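You operate a simulated robot arm through the tools that you are given. There is no shell and no other tool. Be economical: measure what you need, move in short steps, check, and stop when the job is done.

You are at the controls of a simulated robot arm. One attempt, no reset.

JOB
Take the pulley with the smallest size on its label from the top of the low steel table and leave it on the top of the brown-taped white box. Take the orange block and put it on the top of the white box nearest the door. Put one of the blue bobbins from the top of the low steel table on the top of the brown box behind the teal tray. Put two of the small wax rings from the top of the white box nearest the door on the top of the grey table. Put the blue cone from the top of the white box nearest the door on top of the grey steel case. Put two of the blue tubes from the top of the large brown box on the grey-top table. Take the yellow filter cartridge and leave it on the grey plate. Fetch the beige bobbin and stand it on the steel shelf below the switch box. Turn the tension knob 28 to 2. Lift the wire guide 22 open. The order is free. Set down upright: blue cone, beige bobbin.

It is judged by the outcome, as a careful person would: the job done as asked, and still so three seconds after it is handed in. It fails if anything else is knocked over, pushed out of place, dropped, spilled or broken.

ROBOT AND FRAMES
A 6-joint arm with a two-finger parallel gripper on a trunk, on a base that drives. Base frame: it is fixed to the floor where the robot stands at the start and does not move with it; the origin is under the middle of the robot, x ahead of it, y to its left, z up; the surface under the hand at the start is at about z = 0.7. Lengths are in m, angles in degrees, forces in N, time in s.
With the tool pointing down near the work surface it reaches from about 0.28 to 0.68 m from the robot's upright axis, wherever it stands. Its first joint turns from -166.0 to 166.0 degrees. Places, roughly: beige bobbin (5x5x17 cm) [-1.1, -9, 0.7]; blue bobbin (5x5x17 cm) [0.3, 0.1, 0.8]; blue cone (10x10x17 cm) [2.2, 1, 0.5]; blue tube [3, 0.75, 1]; blue tube (7x6x17 cm) [3.1, 0.5, 1.1]; blue tube (7x7x21 cm) [2.9, 0.5, 1.1]; grey plate (15x15x1 cm) [0.8, 1.9, 0.9]; grey steel case (21x15x10 cm) [2.4, 0.8, 0.5]; grey-top table [0.5, 2.1, 0.8]; orange block (8x5x4 cm) [0.4, 0.1, 0.7]; pulley [0.75, 0, 0.75]; small wax ring (4x4x2 cm) [2.1, 1, 0.4]; steel shelf below the switch box (21x48 cm) [-1.34, -6.02, 0.96]; tension knob 28 [4.4, -4.4, 0.6]; top of the brown box behind the teal tray [1.2, -1.4, 0.8]; top of the brown-taped white box [2.2, -0.2, 0.5]; top of the grey table [2, 5.2, 0.8]; top of the white box nearest the door [2.1, 0.9, 0.4]; wire guide 22 [4.7, -2.5, 1.1]; yellow filter cartridge (6x6x13 cm) [1, 1.8, 0.9]. Payload 1.57 kg.
Tool frame: the origin (TCP) lies between the finger pads and is the grasp point; the fingertips stand 0.03 m ahead of it; z points along the fingers, y is the line along which they close. Largest opening 0.11 m; finger width 0.024, thickness 0.012; the body of the gripper, 0.048 by 0.112 m, starts 0.078 m behind the TCP.
Orientation is told as [roll, pitch, yaw] about the base's x, y, z axes, in that order, counted from this pose: with the fingers straight down and closing along the base's y, the tool's x points along the base's -x, its y along +y and its z along -z.

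CONTROLS
- The arm moves only by the tool jog_arm. Its argument "steps" is a list of rows, each a list of 3 entries, a list of its own where there are three numbers: the shift along the tool's x, y, z in cm, then the turn, a rotation vector about the tool's x, y, z in degrees, then the closure, from 0 (fully open) to 1 (shut). In form: [[[dx, dy, dz], [ax, ay, az], grip], ...]. A call has 1 to 8 rows; each row shifts and turns the commanded pose from where the row before left it, along the tool's axes as they then stand. A row lasts 0.2 s, in which the tool goes at most 0.05 m and 8.6 degrees; a call with a longer step from one row to the next is refused whole, and so is a gripper value outside its range. A pose out of reach is approached as far as the arm can. The call stops where the force on the tool passes 40 N (or 10 N more than at its start, if that is more) or the arm is blocked; 0.2 s more then pass. The fingers move at their own pace (about 0.108 m/s each) and stop on an object; they squeeze with about 23 N. The grip force told is the motor's: it shows also when the fingers shut on nothing. Time passes only in rows, and 0.2 s behind the last, so rows that do not move let the fingers close. It gives the time, the measured TCP pose, the force on the tool (base axes), the opening and the grip force at its end, in the units of the frame above (readings bear some noise), with the torque about the TCP (base axes, N m) and any sound that the robot's microphone picked up.
- Cameras (640 x 400 px; columns grow to the right, rows downward): "scene" is now at [0.0525, 0.1169, 1.5066]; the picture's right is [-0.33, -0.94, 0.00], its down [-0.78, 0.27, -0.57] and it looks along [0.53, -0.19, -0.82] (base axes); focal length 269 px, centre (320, 200). "wrist" rides on the gripper at [0.07, 0.016, -0.141] in the tool frame; the picture's right is [-0.23, 0.97, 0.00], its down [-0.86, -0.20, -0.48] and it looks along [-0.47, -0.11, 0.88] (tool axes); focal length 222 px, centre (320, 200). There is no depth. A picture from a camera that has moved, and an enlarged one, comes with that camera's place and axes in the base frame and with its lens. The place of the scene camera against the robot may be out by one fixed shift of up to 0.012 m in any direction.
- camera(camera): a new picture of that camera. The clock stands still meanwhile.
- slide_trunk(by): slides the trunk up (or, below 0, down) by that many m; the arm and the scene camera ride with it, the base frame stays. It gives what a move gives, with no picture.
- roll_base(legs): drives the robot by 1 to 6 legs, each [ahead, left, turn to the left] in m, m and degrees, along the robot's own axes; the way and the turn of a leg run together, so that a leg with both is an arc; at most 1.5 m and 180 degrees a leg. The arm and the cameras ride along, it lands a little off, and it stops where it bumps. It gives what a move gives.
- pan_tilt(pan, tilt): turns the head with the scene camera to pan (to the left, within 120 degrees either way) and tilt (down, from -29 to 69), counted from straight ahead of the robot. It gives what a move gives.
- zoom(camera, box): a new picture of the part [left, top, right, bottom] of that camera's present view, enlarged. The clock stands still meanwhile.
- sign_off(): hands the job in; it is judged then, once.

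Work in short steps. Places have to be worked out from the pictures, the camera data and where the tool is seen: move nearer, look again, correct. Check each grasp and each placing, and mend what went wrong. You have 546 turns and 344 pictures in all, those below and enlarged ones among them. Open the gripper and draw the arm clear of the work before you hand the job in, unless the task says otherwise; then end with one line.

The tools are called after ">>>" by a JSON object that holds its "method" and its "body". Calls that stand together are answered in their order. jog_arm: Moves the arm, as the interface text tells. Its arguments: {"type":"object","properties":{"steps":{"type":"array"}},"required":["steps"]} The other tools are called the same way: slide_trunk (by) slides the trunk up or down; roll_base (legs) drives the base; pan_tilt (pan, tilt) turns the head that bears the scene camera; camera (camera) takes a picture; zoom (camera, box) takes an enlarged picture of a part of a camera's view; sign_off () hands the job in.

At the start:

```text
clock: 0.0
eef_pos: [0.5415, 0.0362, 0.9537]
ee_rot: [0.0, 0.1, 0.0]
contact_force: [-0.1, -0.2, 0.3]
torque: [-0.04, 0.01, -0.02]
width: 0.1101
finger_force: 0.1
trunk travel left (down, up): [-0.1, 0.49]
robot x, y, heading: [-0.0041, 0.0004, 0.1]
head pan, tilt: [-19.4, 55.6]
```

scene: 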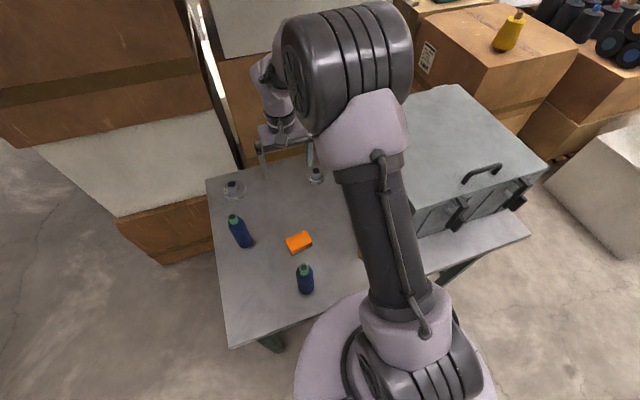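
wrist: 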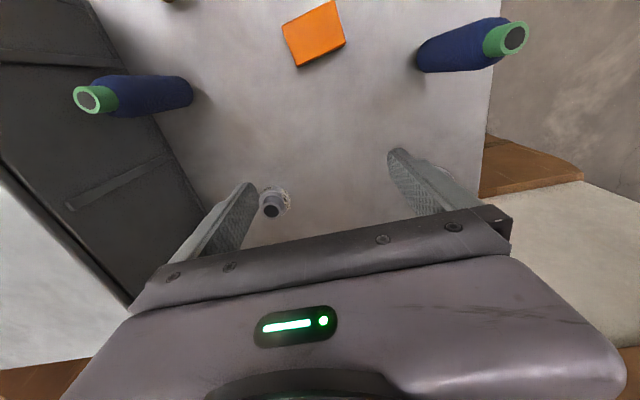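

The start pictures show the low steel table with two blue bobbins, the orange block and two small pulleys. I look closer at the pulleys for their labels.

>>> {"method": "zoom", "body": {"camera": "scene", "box": [200, 130, 360, 230]}}

>>> {"method": "zoom", "body": {"camera": "wrist", "box": [220, 160, 340, 235]}}

```text
4.00 times, centred on (280, 180) of scene
camera zoom: at [0.0525, 0.1169, 1.5066], right [-0.33, -0.94, 0.0], down [-0.78, 0.27, -0.57], along [0.53, -0.19, -0.82], focal length 1076 px, centre (480, 280)
```

zoom: 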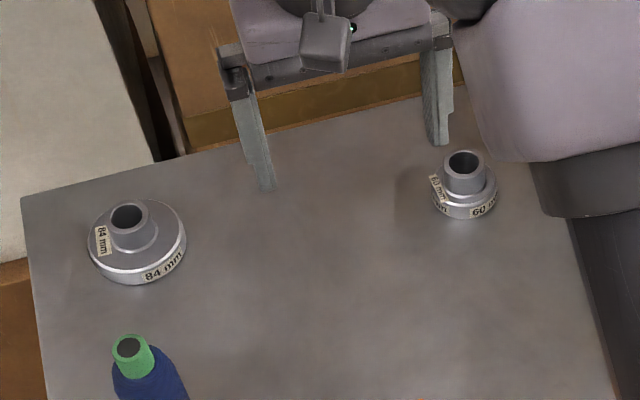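

```text
5.33 times, centred on (280, 198) of wrist
camera zoom: at [0.4721, 0.0531, 1.0962], right [0.23, 0.97, 0.0], down [0.86, -0.2, 0.48], along [0.47, -0.11, -0.88], focal length 1185 px, centre (533, 213)
```

zoom: 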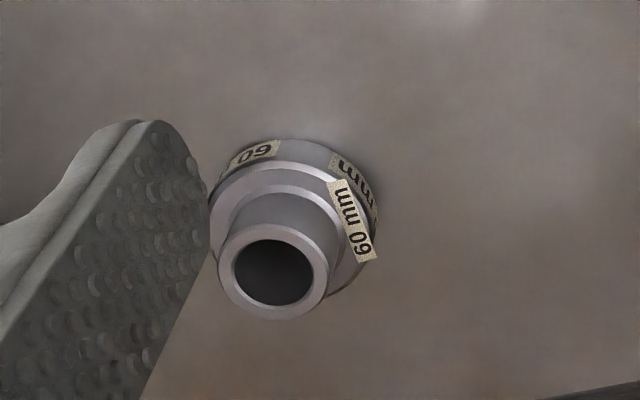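

Labels so far: 60 mm at about (0.66, -0.085) and 84 mm at about (0.71, 0.21); the arm may hide a third. I look around with the head.

>>> {"method": "pan_tilt", "body": {"pan": -19, "tilt": 20}}

>>> {"method": "camera", "body": {"camera": "scene"}}

>>> {"method": "pan_tilt", "body": {"pan": 50, "tilt": 20}}

>>> {"method": "camera", "body": {"camera": "scene"}}

>>> {"method": "pan_tilt", "body": {"pan": -90, "tilt": 20}}

>>> {"method": "camera", "body": {"camera": "scene"}}

>>> {"method": "pan_tilt", "body": {"pan": 115, "tilt": 20}}

>>> {"method": "camera", "body": {"camera": "scene"}}

```text
clock: 1.0
eef_pos: [0.5416, 0.0356, 0.9545]
ee_rot: [0.0, 0.0, 0.1]
contact_force: [-0.3, -0.9, 0.0]
torque: [-0.02, 0.0, 0.01]
width: 0.11
finger_force: 0.2
trunk travel left (down, up): [-0.1, 0.49]
robot x, y, heading: [-0.0014, 0.0017, -0.1]
head pan, tilt: [-19.0, 20.0]
```

```text
339 pictures are left
camera scene: at [0.0732, 0.1104, 1.5593], right [-0.33, -0.95, 0.0], down [-0.32, 0.11, -0.94], along [0.89, -0.31, -0.34], focal length 269 px, centre (320, 200)
```

scene: 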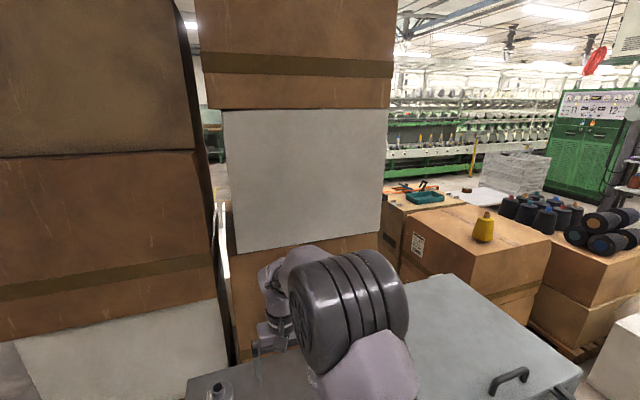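

```text
clock: 2.4
eef_pos: [0.5409, 0.0364, 0.9541]
ee_rot: [0.0, 0.0, 0.0]
contact_force: [-0.4, -0.3, -0.7]
torque: [-0.01, -0.01, 0.01]
width: 0.1099
finger_force: 0.0
trunk travel left (down, up): [-0.1, 0.49]
robot x, y, heading: [-0.0024, 0.0024, -0.0]
head pan, tilt: [50.0, 20.0]
```

```text
338 pictures are left
camera scene: at [0.045, 0.212, 1.5594], right [0.77, -0.64, 0.0], down [-0.22, -0.26, -0.94], along [0.6, 0.72, -0.34], focal length 269 px, centre (320, 200)
```

scene: 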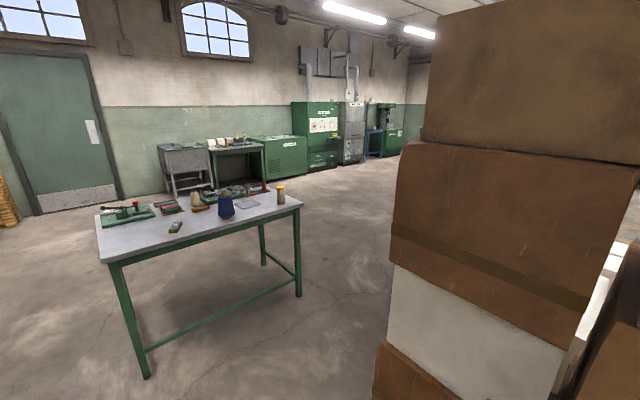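

```text
clock: 4.6
eef_pos: [0.5403, 0.0354, 0.9551]
ee_rot: [-0.1, 0.0, 0.0]
contact_force: [-0.4, -0.4, 0.5]
torque: [-0.02, 0.0, 0.01]
width: 0.1101
finger_force: 0.1
trunk travel left (down, up): [-0.1, 0.49]
robot x, y, heading: [0.0023, 0.0026, 0.2]
head pan, tilt: [-90.0, 20.0]
```

```text
337 pictures are left
camera scene: at [-0.0149, 0.0476, 1.5594], right [-1.0, 0.0, 0.0], down [0.0, 0.34, -0.94], along [0.0, -0.94, -0.34], focal length 269 px, centre (320, 200)
```

scene: 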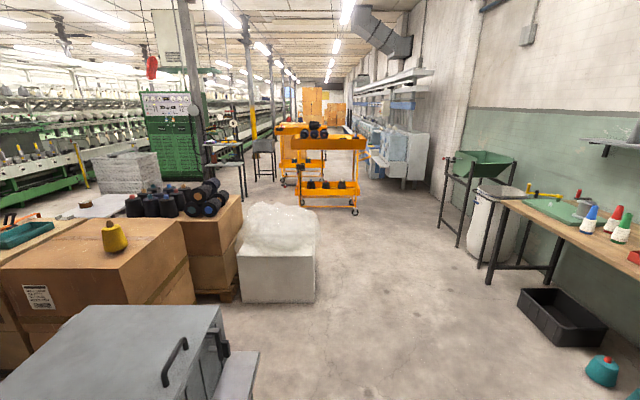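

```text
clock: 7.6
eef_pos: [0.5403, 0.0357, 0.9549]
ee_rot: [0.0, 0.0, 0.0]
contact_force: [0.5, 0.3, 0.5]
torque: [0.01, 0.03, 0.01]
width: 0.11
finger_force: 0.1
trunk travel left (down, up): [-0.1, 0.49]
robot x, y, heading: [-0.0001, -0.0018, 0.0]
head pan, tilt: [115.0, 20.0]
```

```text
336 pictures are left
camera scene: at [-0.0542, 0.2251, 1.5594], right [0.91, 0.42, 0.0], down [0.14, -0.31, -0.94], along [-0.4, 0.85, -0.34], focal length 269 px, centre (320, 200)
```

scene: 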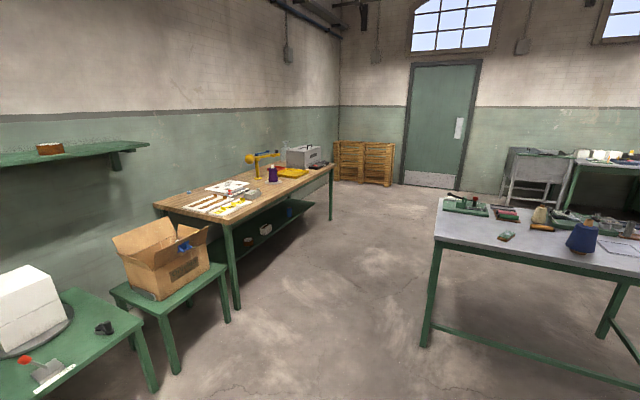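

The yellow cone's box is near (1.1,-1.3), matching the "brown box" place. I take lower pictures to the right to map the floor there.

>>> {"method": "pan_tilt", "body": {"pan": -65, "tilt": 38}}

>>> {"method": "camera", "body": {"camera": "scene"}}

>>> {"method": "pan_tilt", "body": {"pan": -120, "tilt": 20}}

>>> {"method": "camera", "body": {"camera": "scene"}}

```text
clock: 10.3
eef_pos: [0.5416, 0.037, 0.9549]
ee_rot: [-0.1, 0.0, 0.0]
contact_force: [0.2, -0.1, 0.4]
torque: [0.0, 0.01, 0.01]
width: 0.1098
finger_force: 0.1
trunk travel left (down, up): [-0.1, 0.49]
robot x, y, heading: [-0.0032, 0.0015, 0.2]
head pan, tilt: [-65.0, 38.0]
```

```text
335 pictures are left
camera scene: at [0.0216, 0.0625, 1.531], right [-0.91, -0.42, 0.0], down [-0.26, 0.56, -0.79], along [0.33, -0.71, -0.62], focal length 269 px, centre (320, 200)
```

scene: 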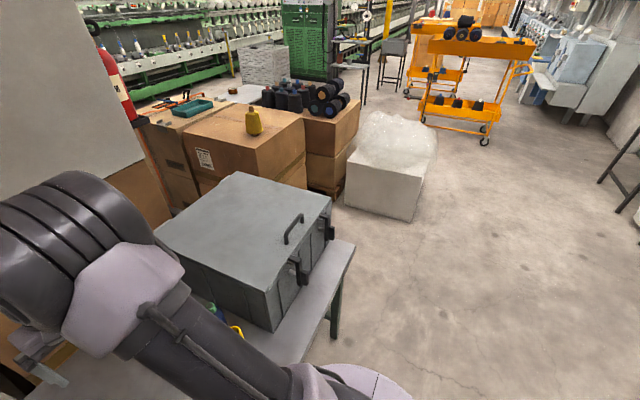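

```text
clock: 11.6
eef_pos: [0.5404, 0.0351, 0.9546]
ee_rot: [0.0, 0.0, 0.0]
contact_force: [0.2, -0.2, 0.0]
torque: [-0.01, -0.01, 0.03]
width: 0.11
finger_force: 0.0
trunk travel left (down, up): [-0.1, 0.49]
robot x, y, heading: [-0.0011, -0.0039, 0.1]
head pan, tilt: [-120.0, 20.0]
```

```text
334 pictures are left
camera scene: at [-0.0614, 0.06, 1.5594], right [-0.87, 0.5, 0.0], down [0.17, 0.3, -0.94], along [-0.47, -0.81, -0.34], focal length 269 px, centre (320, 200)
```

scene: 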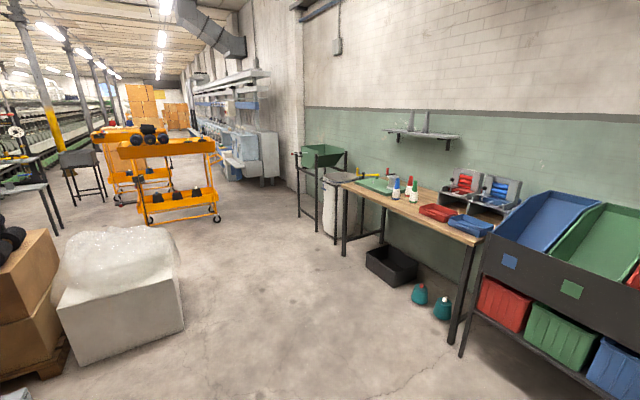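

Bobbin B stands at about (0.481, 0.212), top ~0.88 by both cameras. I move above it with 4 rows, then look with both cameras.

>>> {"method": "jog_arm", "body": {"steps": [[[1.5, 4.4, 0], [0, 0, 0], 0], [[1.5, 4.4, 0], [0, 0, 0], 0], [[1.5, 4.4, 0], [0, 0, 0], 0], [[1.5, 4.4, 0], [0, 0, 0], 0]]}}

>>> {"method": "pan_tilt", "body": {"pan": -30, "tilt": 55}}

>>> {"method": "camera", "body": {"camera": "scene"}}

>>> {"method": "camera", "body": {"camera": "wrist"}}

```text
clock: 12.6
eef_pos: [0.477, 0.2098, 0.9558]
ee_rot: [0.0, 0.0, 0.0]
contact_force: [-0.3, -0.2, -0.1]
torque: [-0.03, 0.0, 0.03]
width: 0.1101
finger_force: 0.0
trunk travel left (down, up): [-0.1, 0.49]
robot x, y, heading: [0.0022, -0.0, -0.0]
head pan, tilt: [-120.0, 20.0]
```

```text
clock: 14.2
eef_pos: [0.477, 0.2079, 0.9566]
ee_rot: [0.0, 0.0, -0.1]
contact_force: [-0.9, 0.7, -0.2]
torque: [0.01, 0.04, -0.02]
width: 0.1102
finger_force: 0.1
trunk travel left (down, up): [-0.1, 0.49]
robot x, y, heading: [-0.003, -0.0017, 0.1]
head pan, tilt: [-30.0, 55.0]
```

```text
333 pictures are left
camera scene: at [0.0475, 0.1046, 1.5073], right [-0.5, -0.87, 0.0], down [-0.71, 0.41, -0.57], along [0.5, -0.29, -0.82], focal length 269 px, centre (320, 200)
```

scene: 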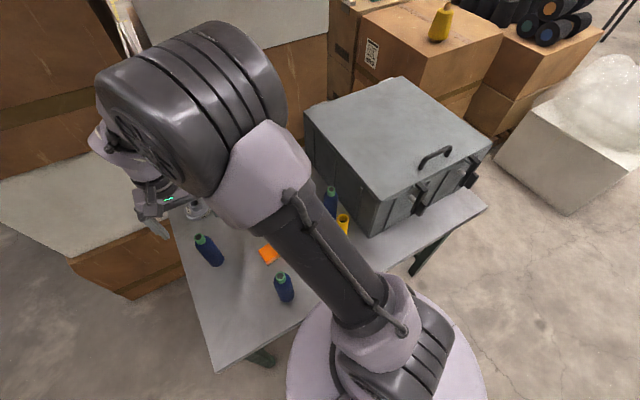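

```text
332 pictures are left
camera wrist: at [0.4085, 0.2259, 1.0979], right [0.23, 0.97, 0.0], down [0.86, -0.2, 0.48], along [0.47, -0.11, -0.88], focal length 222 px, centre (320, 200)
```

wrist: 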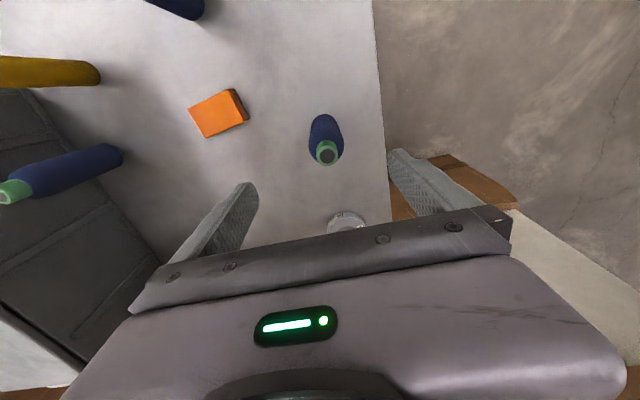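

B is at about (0.475, 0.217), TCP at (0.477, 0.209). I shift 0.8 cm in y, go down to z 0.80 and close.

>>> {"method": "jog_arm", "body": {"steps": [[[0, 0.8, 0], [0, 0, 0], 0], [[0, 0, 3.9], [0, 0, 0], 0], [[0, 0, 3.9], [0, 0, 0], 0], [[0, 0, 3.9], [0, 0, 0], 0], [[0, 0, 3.9], [0, 0, 0], 0], [[0, 0, 0], [0, 0, 0], 0.9], [[0, 0, 0], [0, 0, 0], 0.9], [[0, 0, 0], [0, 0, 0], 0.9]]}}

```text
clock: 16.0
eef_pos: [0.4797, 0.2198, 0.8]
ee_rot: [0.0, 0.0, -0.1]
contact_force: [0.4, 0.2, -0.1]
torque: [0.0, -0.03, 0.0]
width: 0.0434
finger_force: 23.5
trunk travel left (down, up): [-0.1, 0.49]
robot x, y, heading: [0.0019, -0.0009, 0.1]
head pan, tilt: [-30.0, 55.0]
```

Gripped at 4.3 cm width. I lift 30 cm straight up.

>>> {"method": "jog_arm", "body": {"steps": [[[0, 0, -4.5], [0, 0, 0], 0.9], [[0, 0, -4.5], [0, 0, 0], 0.9], [[0, 0, -4.5], [0, 0, 0], 0.9], [[0, 0, -4.5], [0, 0, 0], 0.9], [[0, 0, -4.5], [0, 0, 0], 0.9], [[0, 0, -4.5], [0, 0, 0], 0.9], [[0, 0, -2], [0, 0, 0], 0.9]]}}

>>> {"method": "pan_tilt", "body": {"pan": -20, "tilt": 50}}

>>> {"method": "camera", "body": {"camera": "scene"}}

>>> {"method": "camera", "body": {"camera": "wrist"}}

```text
clock: 17.6
eef_pos: [0.4814, 0.2219, 1.0892]
ee_rot: [0.0, 0.0, 0.0]
contact_force: [-0.1, -0.4, -1.1]
torque: [0.01, -0.02, 0.01]
width: 0.0432
finger_force: 23.0
trunk travel left (down, up): [-0.1, 0.49]
robot x, y, heading: [0.0011, -0.0018, 0.1]
head pan, tilt: [-30.0, 55.0]
```

```text
clock: 18.3
eef_pos: [0.4801, 0.222, 1.0869]
ee_rot: [-0.1, 0.0, -0.1]
contact_force: [-1.1, 0.4, -0.7]
torque: [0.01, 0.03, 0.02]
width: 0.0431
finger_force: 23.1
trunk travel left (down, up): [-0.1, 0.49]
robot x, y, heading: [0.0007, -0.0016, 0.3]
head pan, tilt: [-20.0, 50.0]
```

```text
331 pictures are left
camera scene: at [0.0575, 0.1144, 1.5138], right [-0.34, -0.94, 0.0], down [-0.72, 0.26, -0.64], along [0.6, -0.22, -0.77], focal length 269 px, centre (320, 200)
```

scene: 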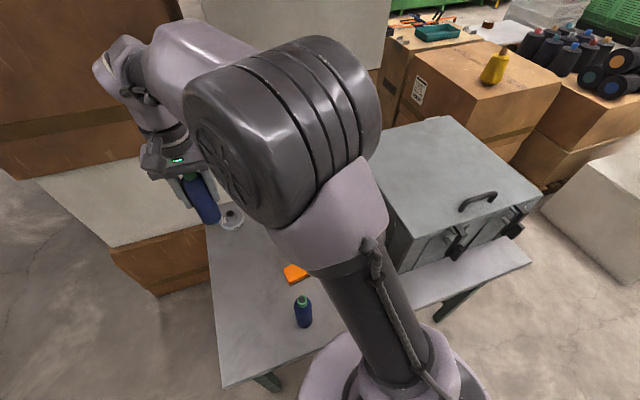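

```text
330 pictures are left
camera wrist: at [0.4123, 0.2388, 1.2293], right [0.23, 0.97, 0.0], down [0.86, -0.2, 0.48], along [0.47, -0.11, -0.88], focal length 222 px, centre (320, 200)
```

wrist: 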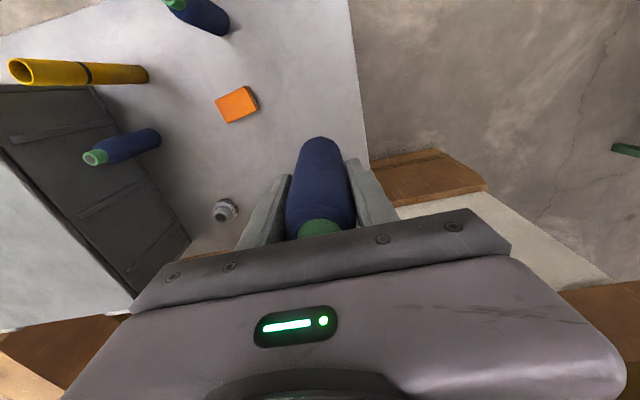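

The bobbin is held; the only pulleys are 60 and 84 mm. I back off and drive right to the aisle beside the brown box.

>>> {"method": "roll_base", "body": {"legs": [[-0.35, 0, 0], [0, -1.2, 0], [0.35, 0, 0]]}}

>>> {"method": "pan_tilt", "body": {"pan": -15, "tilt": 40}}

>>> {"method": "camera", "body": {"camera": "scene"}}

```text
clock: 28.4
eef_pos: [0.476, -1.0594, 1.0878]
ee_rot: [0.0, 0.1, -1.6]
contact_force: [-1.2, 0.4, -1.0]
torque: [0.01, 0.0, 0.0]
width: 0.043
finger_force: 23.3
trunk travel left (down, up): [-0.1, 0.49]
robot x, y, heading: [-0.0122, -1.2675, -1.5]
head pan, tilt: [-20.0, 50.0]
```

```text
clock: 29.1
eef_pos: [0.4758, -1.0596, 1.0873]
ee_rot: [0.0, 0.1, -1.5]
contact_force: [-0.2, 0.0, -2.2]
torque: [-0.02, -0.01, 0.0]
width: 0.043
finger_force: 22.9
trunk travel left (down, up): [-0.1, 0.49]
robot x, y, heading: [-0.0129, -1.2648, -1.5]
head pan, tilt: [-15.0, 40.0]
```

```text
329 pictures are left
camera scene: at [0.0589, -1.1502, 1.5279], right [-0.29, -0.96, 0.0], down [-0.62, 0.18, -0.77], along [0.73, -0.22, -0.64], focal length 269 px, centre (320, 200)
```

scene: 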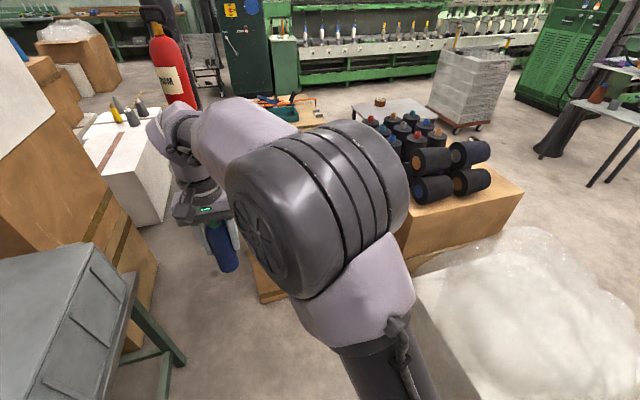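

Clear ahead; the brown-taped white box with three spools is also seen beyond. I advance 0.4 m toward the brown box.

>>> {"method": "roll_base", "body": {"legs": [[0.4, 0, 1.5]]}}

>>> {"method": "camera", "body": {"camera": "wrist"}}

>>> {"method": "pan_tilt", "body": {"pan": -60, "tilt": 50}}

>>> {"method": "camera", "body": {"camera": "scene"}}

```text
clock: 31.6
eef_pos: [0.8701, -1.0473, 1.0878]
ee_rot: [0.0, 0.0, 0.2]
contact_force: [-0.2, 0.1, -0.4]
torque: [-0.02, 0.03, -0.02]
width: 0.0432
finger_force: 23.5
trunk travel left (down, up): [-0.1, 0.49]
robot x, y, heading: [0.3883, -1.2738, 0.5]
head pan, tilt: [-15.0, 40.0]
```

```text
328 pictures are left
camera wrist: at [0.8003, -1.031, 1.2293], right [0.22, 0.97, 0.0], down [0.86, -0.2, 0.48], along [0.47, -0.11, -0.88], focal length 222 px, centre (320, 200)
```

wrist: 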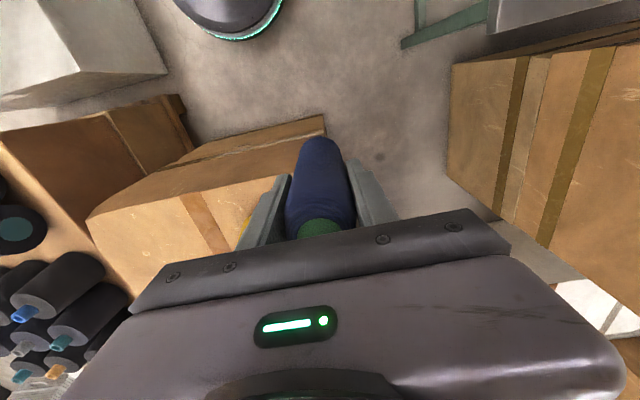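

```text
clock: 32.8
eef_pos: [0.8691, -1.0483, 1.0876]
ee_rot: [0.0, 0.1, 0.4]
contact_force: [-0.3, 0.4, -0.5]
torque: [0.01, 0.02, 0.01]
width: 0.0428
finger_force: 23.2
trunk travel left (down, up): [-0.1, 0.49]
robot x, y, heading: [0.3861, -1.2757, 0.0]
head pan, tilt: [-60.0, 50.0]
```

```text
327 pictures are left
camera scene: at [0.4122, -1.1976, 1.5138], right [-0.86, -0.51, 0.0], down [-0.39, 0.66, -0.64], along [0.32, -0.55, -0.77], focal length 269 px, centre (320, 200)
```

scene: 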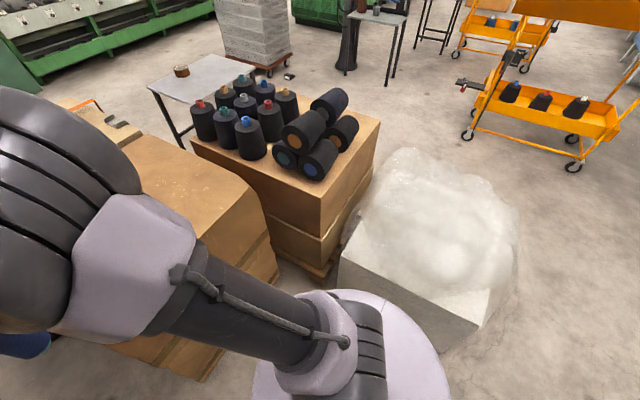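

The box's near top edge runs (0.89,-1.04)–(0.95,-1.60); the yellow cone stands near (1.08,-1.22). I raise a bit, advance 0.1 m, and shift right toward (1.03,-1.45) past the cone.

>>> {"method": "jog_arm", "body": {"steps": [[[0, 0, -4], [0, 0, 0], 0.9], [[0, 0, -4], [0, 0, 0], 0.9]]}}

>>> {"method": "roll_base", "body": {"legs": [[0.1, 0, 0]]}}

>>> {"method": "jog_arm", "body": {"steps": [[[0, -4.8, 0], [0, 0, 0], 0.9], [[0, -4.8, 0], [0, 0, 0], 0.9], [[0, -4.8, 0], [0, 0, 0], 0.9], [[0, -4.8, 0], [0, 0, 0], 0.9], [[0, -4.8, 0], [0, 0, 0], 0.9], [[0, -4.8, 0], [0, 0, 0], 0.9], [[-2, -4.5, 0], [0, 0, 0], 0.9], [[-3, -4, 0], [0, 0, 0], 0.9]]}}

>>> {"method": "camera", "body": {"camera": "wrist"}}

>>> {"method": "pan_tilt", "body": {"pan": 0, "tilt": 50}}

>>> {"method": "camera", "body": {"camera": "scene"}}

```text
clock: 33.4
eef_pos: [0.871, -1.0482, 1.1668]
ee_rot: [0.1, 0.1, 0.4]
contact_force: [-1.0, 0.7, -1.1]
torque: [0.01, 0.03, 0.03]
width: 0.043
finger_force: 22.9
trunk travel left (down, up): [-0.1, 0.49]
robot x, y, heading: [0.3906, -1.2701, 0.1]
head pan, tilt: [-60.0, 50.0]
```

```text
clock: 34.5
eef_pos: [0.972, -1.0483, 1.1661]
ee_rot: [0.1, 0.1, 0.2]
contact_force: [0.9, 0.0, -0.8]
torque: [0.0, 0.05, -0.02]
width: 0.0429
finger_force: 23.2
trunk travel left (down, up): [-0.1, 0.49]
robot x, y, heading: [0.4902, -1.2728, 0.3]
head pan, tilt: [-60.0, 50.0]
```

```text
clock: 36.3
eef_pos: [1.0231, -1.422, 1.1618]
ee_rot: [0.1, 0.0, 0.2]
contact_force: [-0.6, 0.2, -0.5]
torque: [0.03, 0.03, 0.0]
width: 0.0434
finger_force: 22.8
trunk travel left (down, up): [-0.1, 0.49]
robot x, y, heading: [0.4911, -1.2688, 0.1]
head pan, tilt: [-60.0, 50.0]
```

```text
326 pictures are left
camera wrist: at [0.9533, -1.4053, 1.3038], right [0.22, 0.97, 0.0], down [0.86, -0.2, 0.48], along [0.47, -0.11, -0.88], focal length 222 px, centre (320, 200)
```

wrist: 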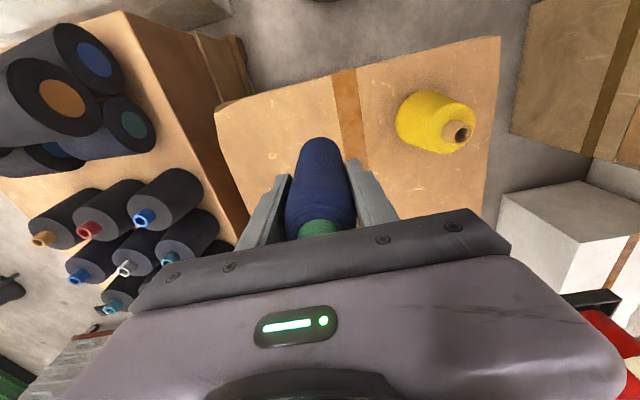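

```text
clock: 37.6
eef_pos: [1.0209, -1.4208, 1.1626]
ee_rot: [0.1, 0.1, 0.3]
contact_force: [0.1, 1.0, -0.6]
torque: [0.0, -0.01, 0.02]
width: 0.043
finger_force: 22.9
trunk travel left (down, up): [-0.1, 0.49]
robot x, y, heading: [0.49, -1.2711, 0.1]
head pan, tilt: [0.0, 50.0]
```

```text
325 pictures are left
camera scene: at [0.5505, -1.1305, 1.5138], right [0.0, -1.0, 0.0], down [-0.77, 0.0, -0.64], along [0.64, 0.0, -0.77], focal length 269 px, centre (320, 200)
```

scene: 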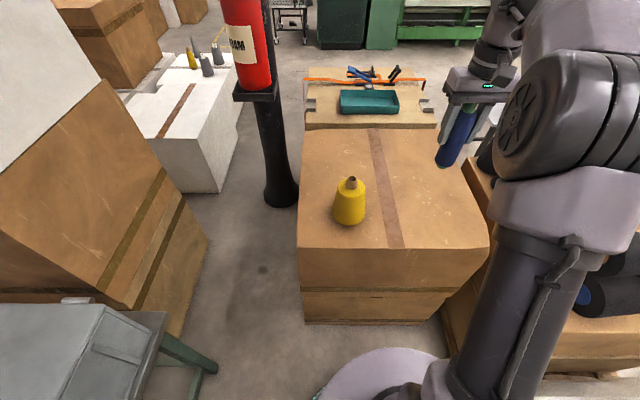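

The box top around (1.05,-1.43) is free. I shift 2.5 cm ahead and lower towards TCP z≈0.92.

>>> {"method": "jog_arm", "body": {"steps": [[[-2.5, 0, 0], [0, 0, 0], 0.9], [[0, 0, 4.8], [0, 0, 0], 0.9], [[0, 0, 4.8], [0, 0, 0], 0.9], [[0, 0, 4.8], [0, 0, 0], 0.9], [[0, 0, 4.8], [0, 0, 0], 0.9], [[0, 0, 4], [0, 0, 0], 0.9]]}}

>>> {"method": "camera", "body": {"camera": "scene"}}

```text
clock: 39.0
eef_pos: [1.0473, -1.4207, 0.9355]
ee_rot: [0.0, -0.1, 0.2]
contact_force: [0.3, -0.5, -1.3]
torque: [0.0, -0.01, 0.01]
width: 0.0431
finger_force: 22.8
trunk travel left (down, up): [-0.1, 0.49]
robot x, y, heading: [0.4892, -1.2724, 0.0]
head pan, tilt: [0.0, 50.0]
```

```text
324 pictures are left
camera scene: at [0.5508, -1.1305, 1.5138], right [0.0, -1.0, 0.0], down [-0.77, 0.0, -0.64], along [0.64, 0.0, -0.77], focal length 269 px, centre (320, 200)
```

scene: 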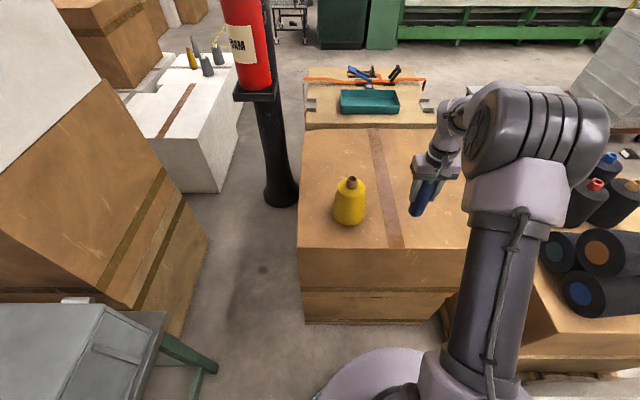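

The bobbin's bottom is about 5 cm above the top. I lower in 1 cm steps until contact.

>>> {"method": "jog_arm", "body": {"steps": [[[0, 0, 1], [0, 0, 0], 0.9], [[0, 0, 1], [0, 0, 0], 0.9], [[0, 0, 0.7], [0, 0, 0], 0.9], [[0, 0, 0.5], [0, 0, 0], 0.9]]}}

>>> {"method": "jog_arm", "body": {"steps": [[[0, 0, 0.5], [0, 0, 0], 0.9]]}}

>>> {"method": "jog_arm", "body": {"steps": [[[0, 0, 0.5], [0, 0, 0], 0.9]]}}

>>> {"method": "zoom", "body": {"camera": "scene", "box": [330, 130, 490, 230]}}

```text
clock: 40.0
eef_pos: [1.047, -1.4202, 0.9037]
ee_rot: [0.0, 0.1, 0.3]
contact_force: [0.8, 0.1, -0.9]
torque: [-0.01, -0.03, -0.01]
width: 0.043
finger_force: 23.1
trunk travel left (down, up): [-0.1, 0.49]
robot x, y, heading: [0.4873, -1.2711, 0.0]
head pan, tilt: [0.0, 50.0]
```

```text
clock: 40.4
eef_pos: [1.0468, -1.4203, 0.8982]
ee_rot: [0.0, 0.1, 0.2]
contact_force: [0.6, 0.8, -2.1]
torque: [0.0, -0.02, 0.0]
width: 0.0431
finger_force: 23.1
trunk travel left (down, up): [-0.1, 0.49]
robot x, y, heading: [0.4877, -1.2729, 0.2]
head pan, tilt: [0.0, 50.0]
```

```text
clock: 40.8
eef_pos: [1.0464, -1.4197, 0.8968]
ee_rot: [-0.1, -0.3, 0.2]
contact_force: [-0.5, -1.1, 31.6]
torque: [-0.2, 0.11, -0.1]
width: 0.0435
finger_force: 23.2
trunk travel left (down, up): [-0.1, 0.49]
robot x, y, heading: [0.4888, -1.2706, 0.2]
head pan, tilt: [0.0, 50.0]
```

```text
4.00 times, centred on (410, 180) of scene
camera zoom: at [0.5476, -1.1298, 1.5143], right [0.0, -1.0, 0.0], down [-0.76, 0.0, -0.64], along [0.64, 0.0, -0.76], focal length 1076 px, centre (-40, 280)
```

zoom: 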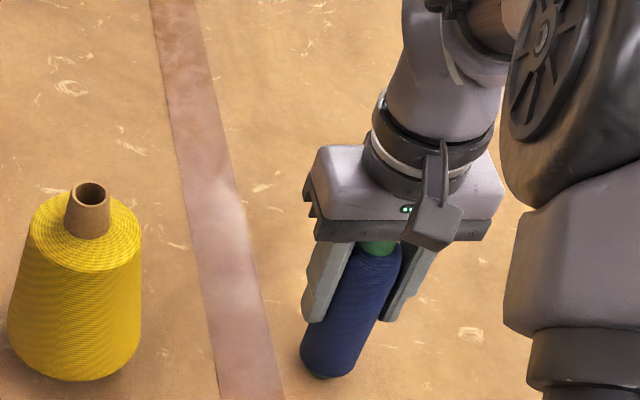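

Contact at TCP 0.897. I ease up 0.2 cm, open and withdraw upward.

>>> {"method": "jog_arm", "body": {"steps": [[[0, 0, -0.3], [0, 0, 0], 0.9], [[0, 0, 0], [0, 0, 0], 0.5], [[0, 0, 0], [0, 0, 0], 0], [[0, 0, 0], [0, 0, 0], 0], [[0, 0, -4], [0, 0, 0], 0], [[0, 0, -4.5], [0, 0, 0], 0], [[0, 0, -4.5], [0, 0, 0], 0], [[0, 0, -4.5], [0, 0, 0], 0]]}}

>>> {"method": "camera", "body": {"camera": "scene"}}

```text
clock: 42.6
eef_pos: [1.0437, -1.4188, 1.0692]
ee_rot: [0.0, 0.0, 0.2]
contact_force: [1.0, -0.1, 0.8]
torque: [0.03, 0.01, 0.0]
width: 0.1101
finger_force: 0.1
trunk travel left (down, up): [-0.1, 0.49]
robot x, y, heading: [0.4908, -1.271, 0.1]
head pan, tilt: [0.0, 50.0]
```

```text
322 pictures are left
camera scene: at [0.5502, -1.1303, 1.5138], right [0.0, -1.0, 0.0], down [-0.77, 0.0, -0.64], along [0.64, 0.0, -0.77], focal length 269 px, centre (320, 200)
```

scene: 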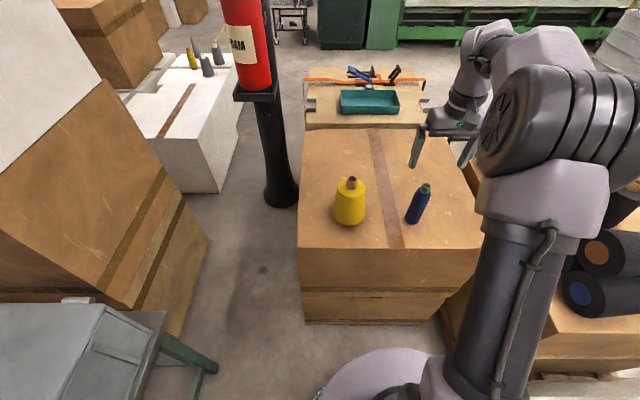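

The bobbin stands on the brown box beside the yellow cone. I raise the hand, centre it, and drive back to the low table for the orange block.

>>> {"method": "jog_arm", "body": {"steps": [[[2, 4.5, -2], [0, 0, 0], 0], [[2, 4.5, -2], [0, 0, 0], 0], [[2, 4.5, -2], [0, 0, 0], 0], [[2, 4.5, -2], [0, 0, 0], 0]]}}

>>> {"method": "roll_base", "body": {"legs": [[-0.8, 0, 0], [0, 1.25, 0]]}}

>>> {"method": "pan_tilt", "body": {"pan": -5, "tilt": 45}}

>>> {"method": "camera", "body": {"camera": "scene"}}

```text
refused: row 1 steps farther than a row can; nothing moved
```

```text
clock: 52.8
eef_pos: [0.2415, -0.1798, 1.0699]
ee_rot: [0.0, 0.1, -0.2]
contact_force: [-0.4, 0.2, 0.5]
torque: [0.0, 0.0, -0.02]
width: 0.1099
finger_force: 0.1
trunk travel left (down, up): [-0.1, 0.49]
robot x, y, heading: [-0.3088, -0.0302, -0.1]
head pan, tilt: [0.0, 50.0]
```

```text
clock: 53.4
eef_pos: [0.2423, -0.1803, 1.0697]
ee_rot: [0.0, 0.0, -0.1]
contact_force: [-0.6, -0.6, 0.0]
torque: [-0.04, 0.0, 0.01]
width: 0.1098
finger_force: 0.1
trunk travel left (down, up): [-0.1, 0.49]
robot x, y, heading: [-0.3102, -0.0307, -0.3]
head pan, tilt: [-5.0, 45.0]
```

```text
321 pictures are left
camera scene: at [-0.2454, 0.1037, 1.5207], right [-0.09, -1.0, 0.0], down [-0.7, 0.06, -0.71], along [0.7, -0.06, -0.71], focal length 269 px, centre (320, 200)
```

scene: 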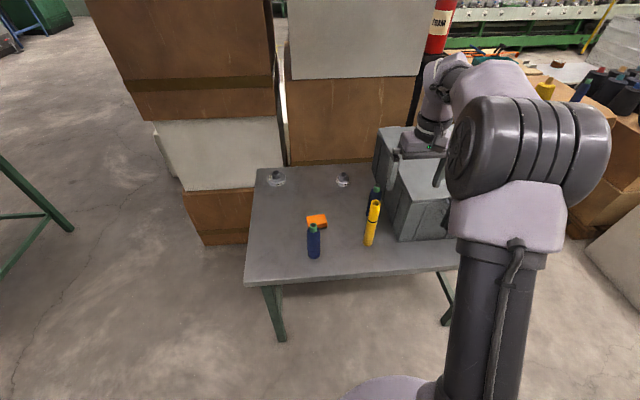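

Clear view: block at about (0.405,0.06), both pulleys, bobbin A and the others. I drive ahead 0.25 m and turn the hand by yaw -90 so the fingers close across the short side with the camera on the free side.

>>> {"method": "roll_base", "body": {"legs": [[0.25, 0, 0]]}}

>>> {"method": "jog_arm", "body": {"steps": [[[1, 3.5, 0], [0, 0, 8.5], 0], [[0, 0, 0], [0, 0, 8.5], 0], [[0, 0, 0], [0, 0, 8.5], 0], [[0, 0, 0], [0, 0, 8.5], 0], [[0, 0, 0], [0, 0, 8.5], 0], [[0, 0, 0], [0, 0, 8.5], 0], [[0, 0, 0], [0, 0, 8.5], 0], [[0, 0, 0], [0, 0, 8.5], 0]]}}

>>> {"method": "jog_arm", "body": {"steps": [[[0, 0, 0], [0, 0, 8.5], 0], [[0, 0, 0], [0, 0, 8.5], 0], [[0, 0, 0], [0, 0, 5], 0]]}}

```text
clock: 55.2
eef_pos: [0.4958, -0.1815, 1.0708]
ee_rot: [0.0, 0.0, 0.0]
contact_force: [0.0, -0.7, 0.6]
torque: [-0.02, 0.02, 0.0]
width: 0.1098
finger_force: 0.2
trunk travel left (down, up): [-0.1, 0.49]
robot x, y, heading: [-0.0583, -0.0312, 0.1]
head pan, tilt: [-5.0, 45.0]
```

```text
clock: 57.0
eef_pos: [0.4857, -0.1469, 1.0688]
ee_rot: [0.0, 0.0, -68.3]
contact_force: [0.3, -0.6, -0.5]
torque: [0.0, -0.02, 0.01]
width: 0.1099
finger_force: 0.0
trunk travel left (down, up): [-0.1, 0.49]
robot x, y, heading: [-0.0569, -0.0312, -0.0]
head pan, tilt: [-5.0, 45.0]
```

```text
clock: 57.9
eef_pos: [0.4851, -0.1445, 1.0693]
ee_rot: [0.0, 0.1, -90.3]
contact_force: [0.0, -0.1, -0.8]
torque: [0.02, -0.02, 0.01]
width: 0.1102
finger_force: 0.1
trunk travel left (down, up): [-0.1, 0.49]
robot x, y, heading: [-0.0586, -0.0296, -0.1]
head pan, tilt: [-5.0, 45.0]
```

Now tool x = base +y, tool y = base +x. I move to (0.41, 0.066) and down to about z 0.95, then look.

>>> {"method": "jog_arm", "body": {"steps": [[[4.2, -1.5, 0], [0, 0, 0], 0], [[4.2, -1.5, 0], [0, 0, 0], 0], [[4.2, -1.5, 0], [0, 0, 0], 0], [[4.2, -1.5, 0], [0, 0, 0], 0], [[4.2, -1.5, 0], [0, 0, 0], 0], [[0, 0, 4], [0, 0, 0], 0], [[0, 0, 4], [0, 0, 0], 0], [[0, 0, 4], [0, 0, 0], 0]]}}

>>> {"method": "camera", "body": {"camera": "wrist"}}

```text
clock: 59.6
eef_pos: [0.4111, 0.0621, 0.9492]
ee_rot: [-0.1, 0.0, -90.1]
contact_force: [0.4, -0.5, 1.1]
torque: [-0.02, 0.02, -0.02]
width: 0.11
finger_force: 0.0
trunk travel left (down, up): [-0.1, 0.49]
robot x, y, heading: [-0.0571, -0.0272, 0.1]
head pan, tilt: [-5.0, 45.0]
```

```text
320 pictures are left
camera wrist: at [0.4283, 0.1325, 1.0894], right [0.97, -0.23, 0.0], down [-0.2, -0.85, 0.48], along [-0.11, -0.47, -0.88], focal length 222 px, centre (320, 200)
```

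wrist: 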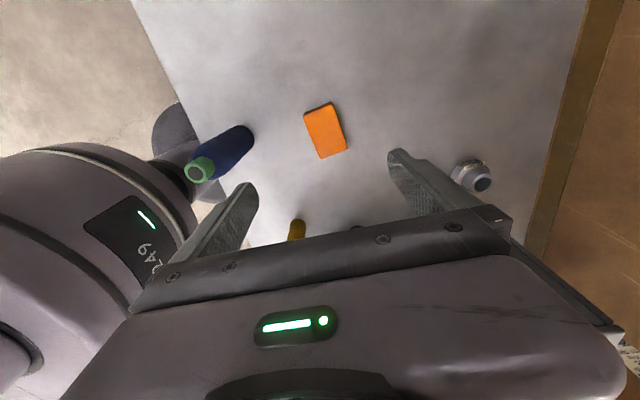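

Block centre at (0.42, 0.062), rotated about 7° ccw. I correct and descend to z≈0.75, then close.

>>> {"method": "jog_arm", "body": {"steps": [[[0, 0.8, 0], [0, 0, -7], 0], [[0, 0, 4.5], [0, 0, 0], 0], [[0, 0, 4.5], [0, 0, 0], 0], [[0, 0, 4.5], [0, 0, 0], 0], [[0, 0, 4], [0, 0, 0], 0], [[0, 0, 2], [0, 0, 0], 0]]}}

>>> {"method": "camera", "body": {"camera": "wrist"}}

```text
clock: 61.0
eef_pos: [0.418, 0.0643, 0.7549]
ee_rot: [0.0, 0.0, -83.3]
contact_force: [-0.6, 1.0, 0.3]
torque: [-0.02, 0.03, 0.01]
width: 0.11
finger_force: 0.0
trunk travel left (down, up): [-0.1, 0.49]
robot x, y, heading: [-0.0614, -0.0297, -0.0]
head pan, tilt: [-5.0, 45.0]
```

```text
319 pictures are left
camera wrist: at [0.4258, 0.1373, 0.8959], right [0.99, -0.11, 0.0], down [-0.1, -0.87, 0.48], along [-0.05, -0.48, -0.88], focal length 222 px, centre (320, 200)
```

wrist: 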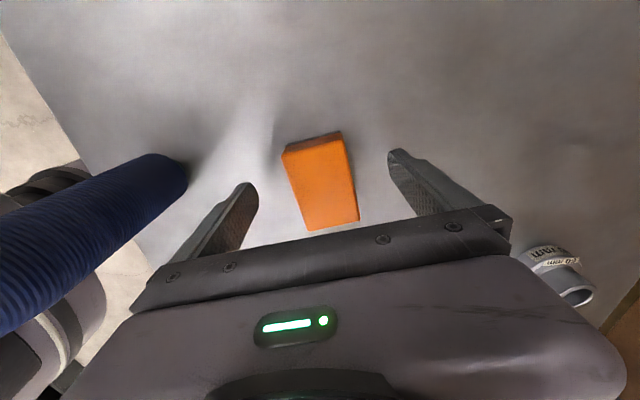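

The block is centred between the fingers. I go 1 cm lower and close.

>>> {"method": "jog_arm", "body": {"steps": [[[0, 0, 0.8], [0, 0, 0], 0], [[0, 0, 0], [0, 0, 0], 0.9], [[0, 0, 0], [0, 0, 0], 0.9], [[0, 0, 0], [0, 0, 0], 0.9], [[0, 0, -2], [0, 0, 0], 0.9]]}}

>>> {"method": "camera", "body": {"camera": "wrist"}}

```text
clock: 62.2
eef_pos: [0.4169, 0.0652, 0.7663]
ee_rot: [0.0, 0.0, -83.1]
contact_force: [0.3, 0.6, -1.9]
torque: [-0.01, 0.0, 0.01]
width: 0.0491
finger_force: 22.4
trunk travel left (down, up): [-0.1, 0.49]
robot x, y, heading: [-0.0599, -0.0284, 0.0]
head pan, tilt: [-5.0, 45.0]
```

```text
318 pictures are left
camera wrist: at [0.4259, 0.1363, 0.908], right [0.99, -0.11, 0.0], down [-0.09, -0.87, 0.48], along [-0.05, -0.48, -0.88], focal length 222 px, centre (320, 200)
```

wrist: 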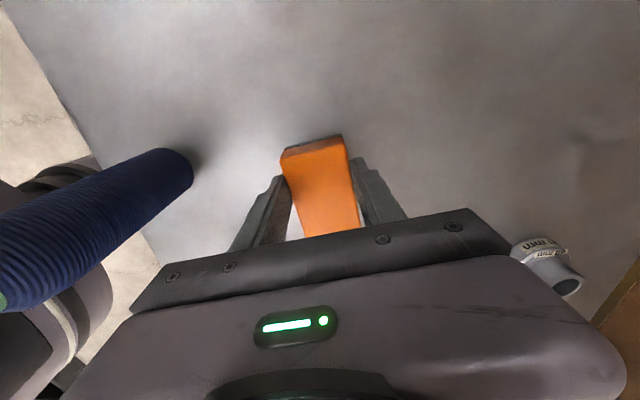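

Block held (4.9 cm). I lift it, then back off and drive left and ahead round the box stack, through the 0.85 m passage at y≈1.28.

>>> {"method": "jog_arm", "body": {"steps": [[[0, 0, -4.8], [0, 0, 0], 0.9], [[0, 0, -4.8], [0, 0, 0], 0.9], [[0, 0, -4.8], [0, 0, 0], 0.9], [[0, 0, -4.8], [0, 0, 0], 0.9], [[0, 0, -4.8], [0, 0, 0], 0.9], [[0, 0, -4.8], [0, 0, 0], 0.9]]}}

>>> {"method": "roll_base", "body": {"legs": [[-0.25, 0, 0], [0, 1.28, 0]]}}

>>> {"method": "pan_tilt", "body": {"pan": -10, "tilt": 30}}

>>> {"method": "camera", "body": {"camera": "scene"}}

```text
clock: 63.6
eef_pos: [0.4193, 0.0621, 1.0546]
ee_rot: [0.0, 0.0, -83.1]
contact_force: [-0.1, 0.0, -0.3]
torque: [0.02, 0.04, -0.01]
width: 0.0493
finger_force: 23.0
trunk travel left (down, up): [-0.1, 0.49]
robot x, y, heading: [-0.0593, -0.0316, -0.1]
head pan, tilt: [-5.0, 45.0]
```

```text
clock: 71.5
eef_pos: [0.162, 1.337, 1.0545]
ee_rot: [0.0, 0.1, -82.8]
contact_force: [-0.2, 0.2, -0.5]
torque: [-0.02, -0.01, 0.04]
width: 0.0493
finger_force: 23.3
trunk travel left (down, up): [-0.1, 0.49]
robot x, y, heading: [-0.3175, 1.2378, 0.5]
head pan, tilt: [-5.0, 45.0]
```

```text
clock: 72.2
eef_pos: [0.1624, 1.3368, 1.0552]
ee_rot: [0.0, 0.0, -82.7]
contact_force: [-0.1, 0.2, -0.7]
torque: [0.02, -0.02, -0.01]
width: 0.0492
finger_force: 23.0
trunk travel left (down, up): [-0.1, 0.49]
robot x, y, heading: [-0.3113, 1.2405, 0.4]
head pan, tilt: [-10.0, 30.0]
```

```text
317 pictures are left
camera scene: at [-0.2408, 1.3646, 1.5433], right [-0.17, -0.99, 0.0], down [-0.49, 0.08, -0.87], along [0.85, -0.15, -0.5], focal length 269 px, centre (320, 200)
```

scene: 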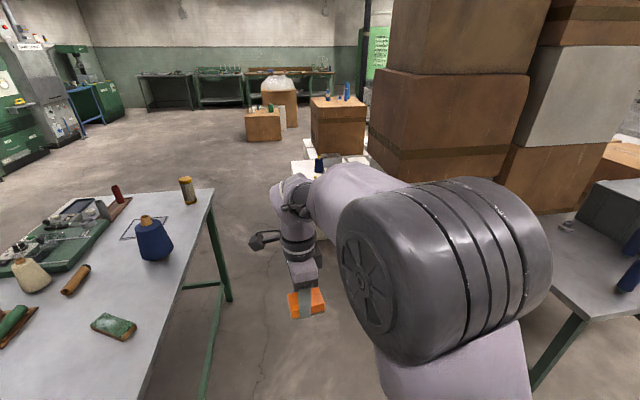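

The passage is free: table edge at y≈1.69, stack at y≈0.85. I shift left 0.06 m and advance 1.3 m.

>>> {"method": "roll_base", "body": {"legs": [[0.5, 0.06, 0], [0.8, 0, 0]]}}

>>> {"method": "pan_tilt", "body": {"pan": -20, "tilt": 40}}

>>> {"method": "camera", "body": {"camera": "scene"}}

```text
clock: 79.0
eef_pos: [1.449, 1.4285, 1.0547]
ee_rot: [0.0, 0.0, -81.4]
contact_force: [-0.5, 0.0, -1.4]
torque: [0.0, 0.0, 0.0]
width: 0.0491
finger_force: 23.5
trunk travel left (down, up): [-0.1, 0.49]
robot x, y, heading: [0.9729, 1.3202, 1.4]
head pan, tilt: [-10.0, 30.0]
```

```text
clock: 79.8
eef_pos: [1.448, 1.4283, 1.0549]
ee_rot: [0.1, 0.0, -81.4]
contact_force: [-0.1, 0.3, -0.5]
torque: [0.02, 0.02, 0.0]
width: 0.0493
finger_force: 23.0
trunk travel left (down, up): [-0.1, 0.49]
robot x, y, heading: [0.9688, 1.3196, 1.4]
head pan, tilt: [-20.0, 40.0]
```

```text
316 pictures are left
camera scene: at [1.0349, 1.4342, 1.528], right [-0.32, -0.95, 0.0], down [-0.61, 0.2, -0.77], along [0.73, -0.24, -0.64], focal length 269 px, centre (320, 200)
```

scene: 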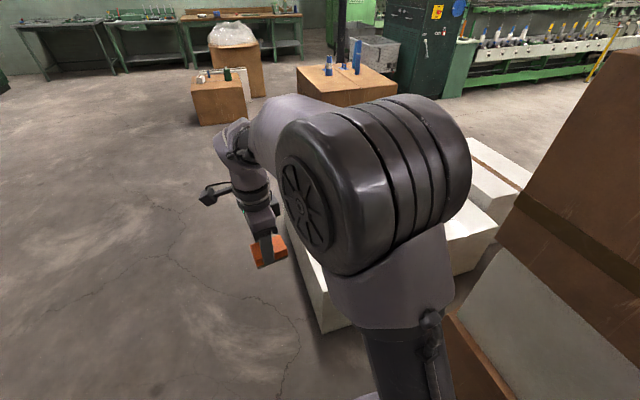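

The box nearest the door is partly behind the arm; its near corner is at about (1.68,1.21). I drive ahead-left and look to the right past the arm.

>>> {"method": "roll_base", "body": {"legs": [[0.55, 0.35, -1.5]]}}

>>> {"method": "pan_tilt", "body": {"pan": -60, "tilt": 40}}

>>> {"method": "camera", "body": {"camera": "scene"}}

>>> {"method": "camera", "body": {"camera": "wrist"}}

```text
clock: 83.4
eef_pos: [1.9917, 1.7886, 1.0554]
ee_rot: [0.0, 0.0, -83.2]
contact_force: [1.5, 0.6, -0.6]
torque: [0.03, 0.01, 0.0]
width: 0.0491
finger_force: 22.7
trunk travel left (down, up): [-0.1, 0.49]
robot x, y, heading: [1.5114, 1.6949, -0.0]
head pan, tilt: [-20.0, 40.0]
```

```text
clock: 84.5
eef_pos: [1.9907, 1.7888, 1.0545]
ee_rot: [0.0, 0.0, -83.2]
contact_force: [-0.4, -0.3, -0.6]
torque: [0.02, 0.02, 0.01]
width: 0.0492
finger_force: 23.0
trunk travel left (down, up): [-0.1, 0.49]
robot x, y, heading: [1.5142, 1.6961, -0.4]
head pan, tilt: [-60.0, 40.0]
```

```text
315 pictures are left
camera scene: at [1.5413, 1.7626, 1.528], right [-0.87, -0.5, 0.0], down [-0.32, 0.56, -0.77], along [0.38, -0.66, -0.64], focal length 269 px, centre (320, 200)
```

scene: 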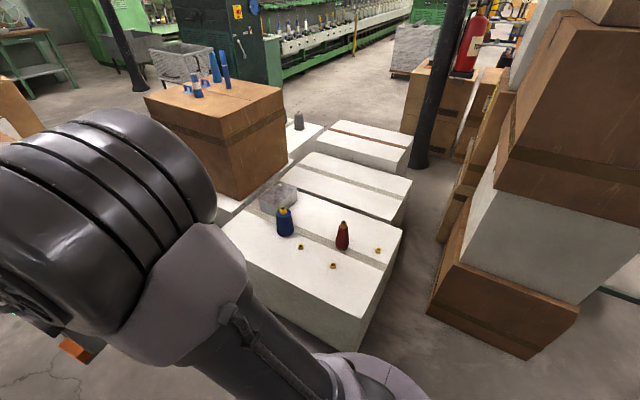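

```text
314 pictures are left
camera wrist: at [2.0, 1.8603, 1.1962], right [0.99, -0.11, 0.0], down [-0.1, -0.87, 0.48], along [-0.05, -0.48, -0.88], focal length 222 px, centre (320, 200)
```

wrist: 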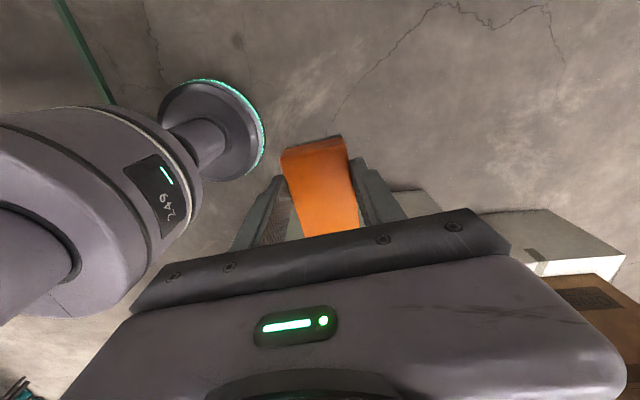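

A good view of all three white boxes. I zoom in on the nearest one.

>>> {"method": "zoom", "body": {"camera": "scene", "box": [200, 90, 440, 240]}}

>>> {"method": "zoom", "body": {"camera": "scene", "box": [200, 170, 440, 320]}}

```text
2.67 times, centred on (320, 165) of scene
camera zoom: at [1.5413, 1.7626, 1.528], right [-0.87, -0.5, 0.0], down [-0.32, 0.56, -0.77], along [0.38, -0.66, -0.64], focal length 717 px, centre (320, 293)
```

zoom: 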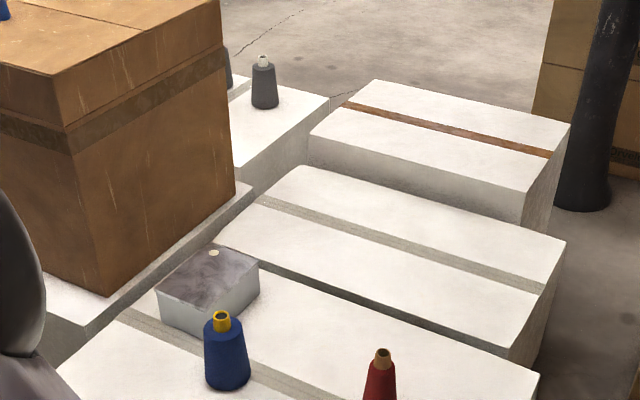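

```text
2.67 times, centred on (320, 245) of scene
camera zoom: at [1.5413, 1.7626, 1.528], right [-0.87, -0.5, 0.0], down [-0.32, 0.56, -0.77], along [0.38, -0.66, -0.64], focal length 717 px, centre (320, 80)
```

zoom: 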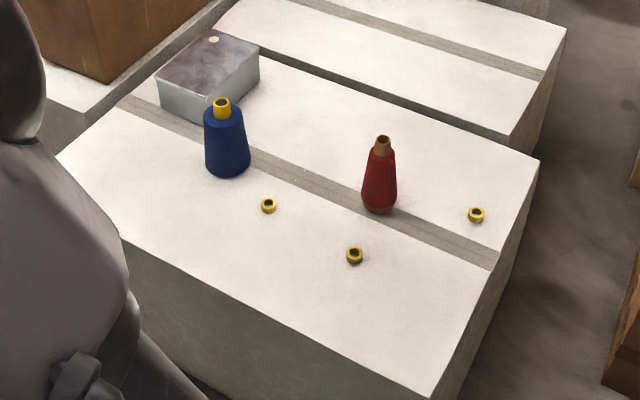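

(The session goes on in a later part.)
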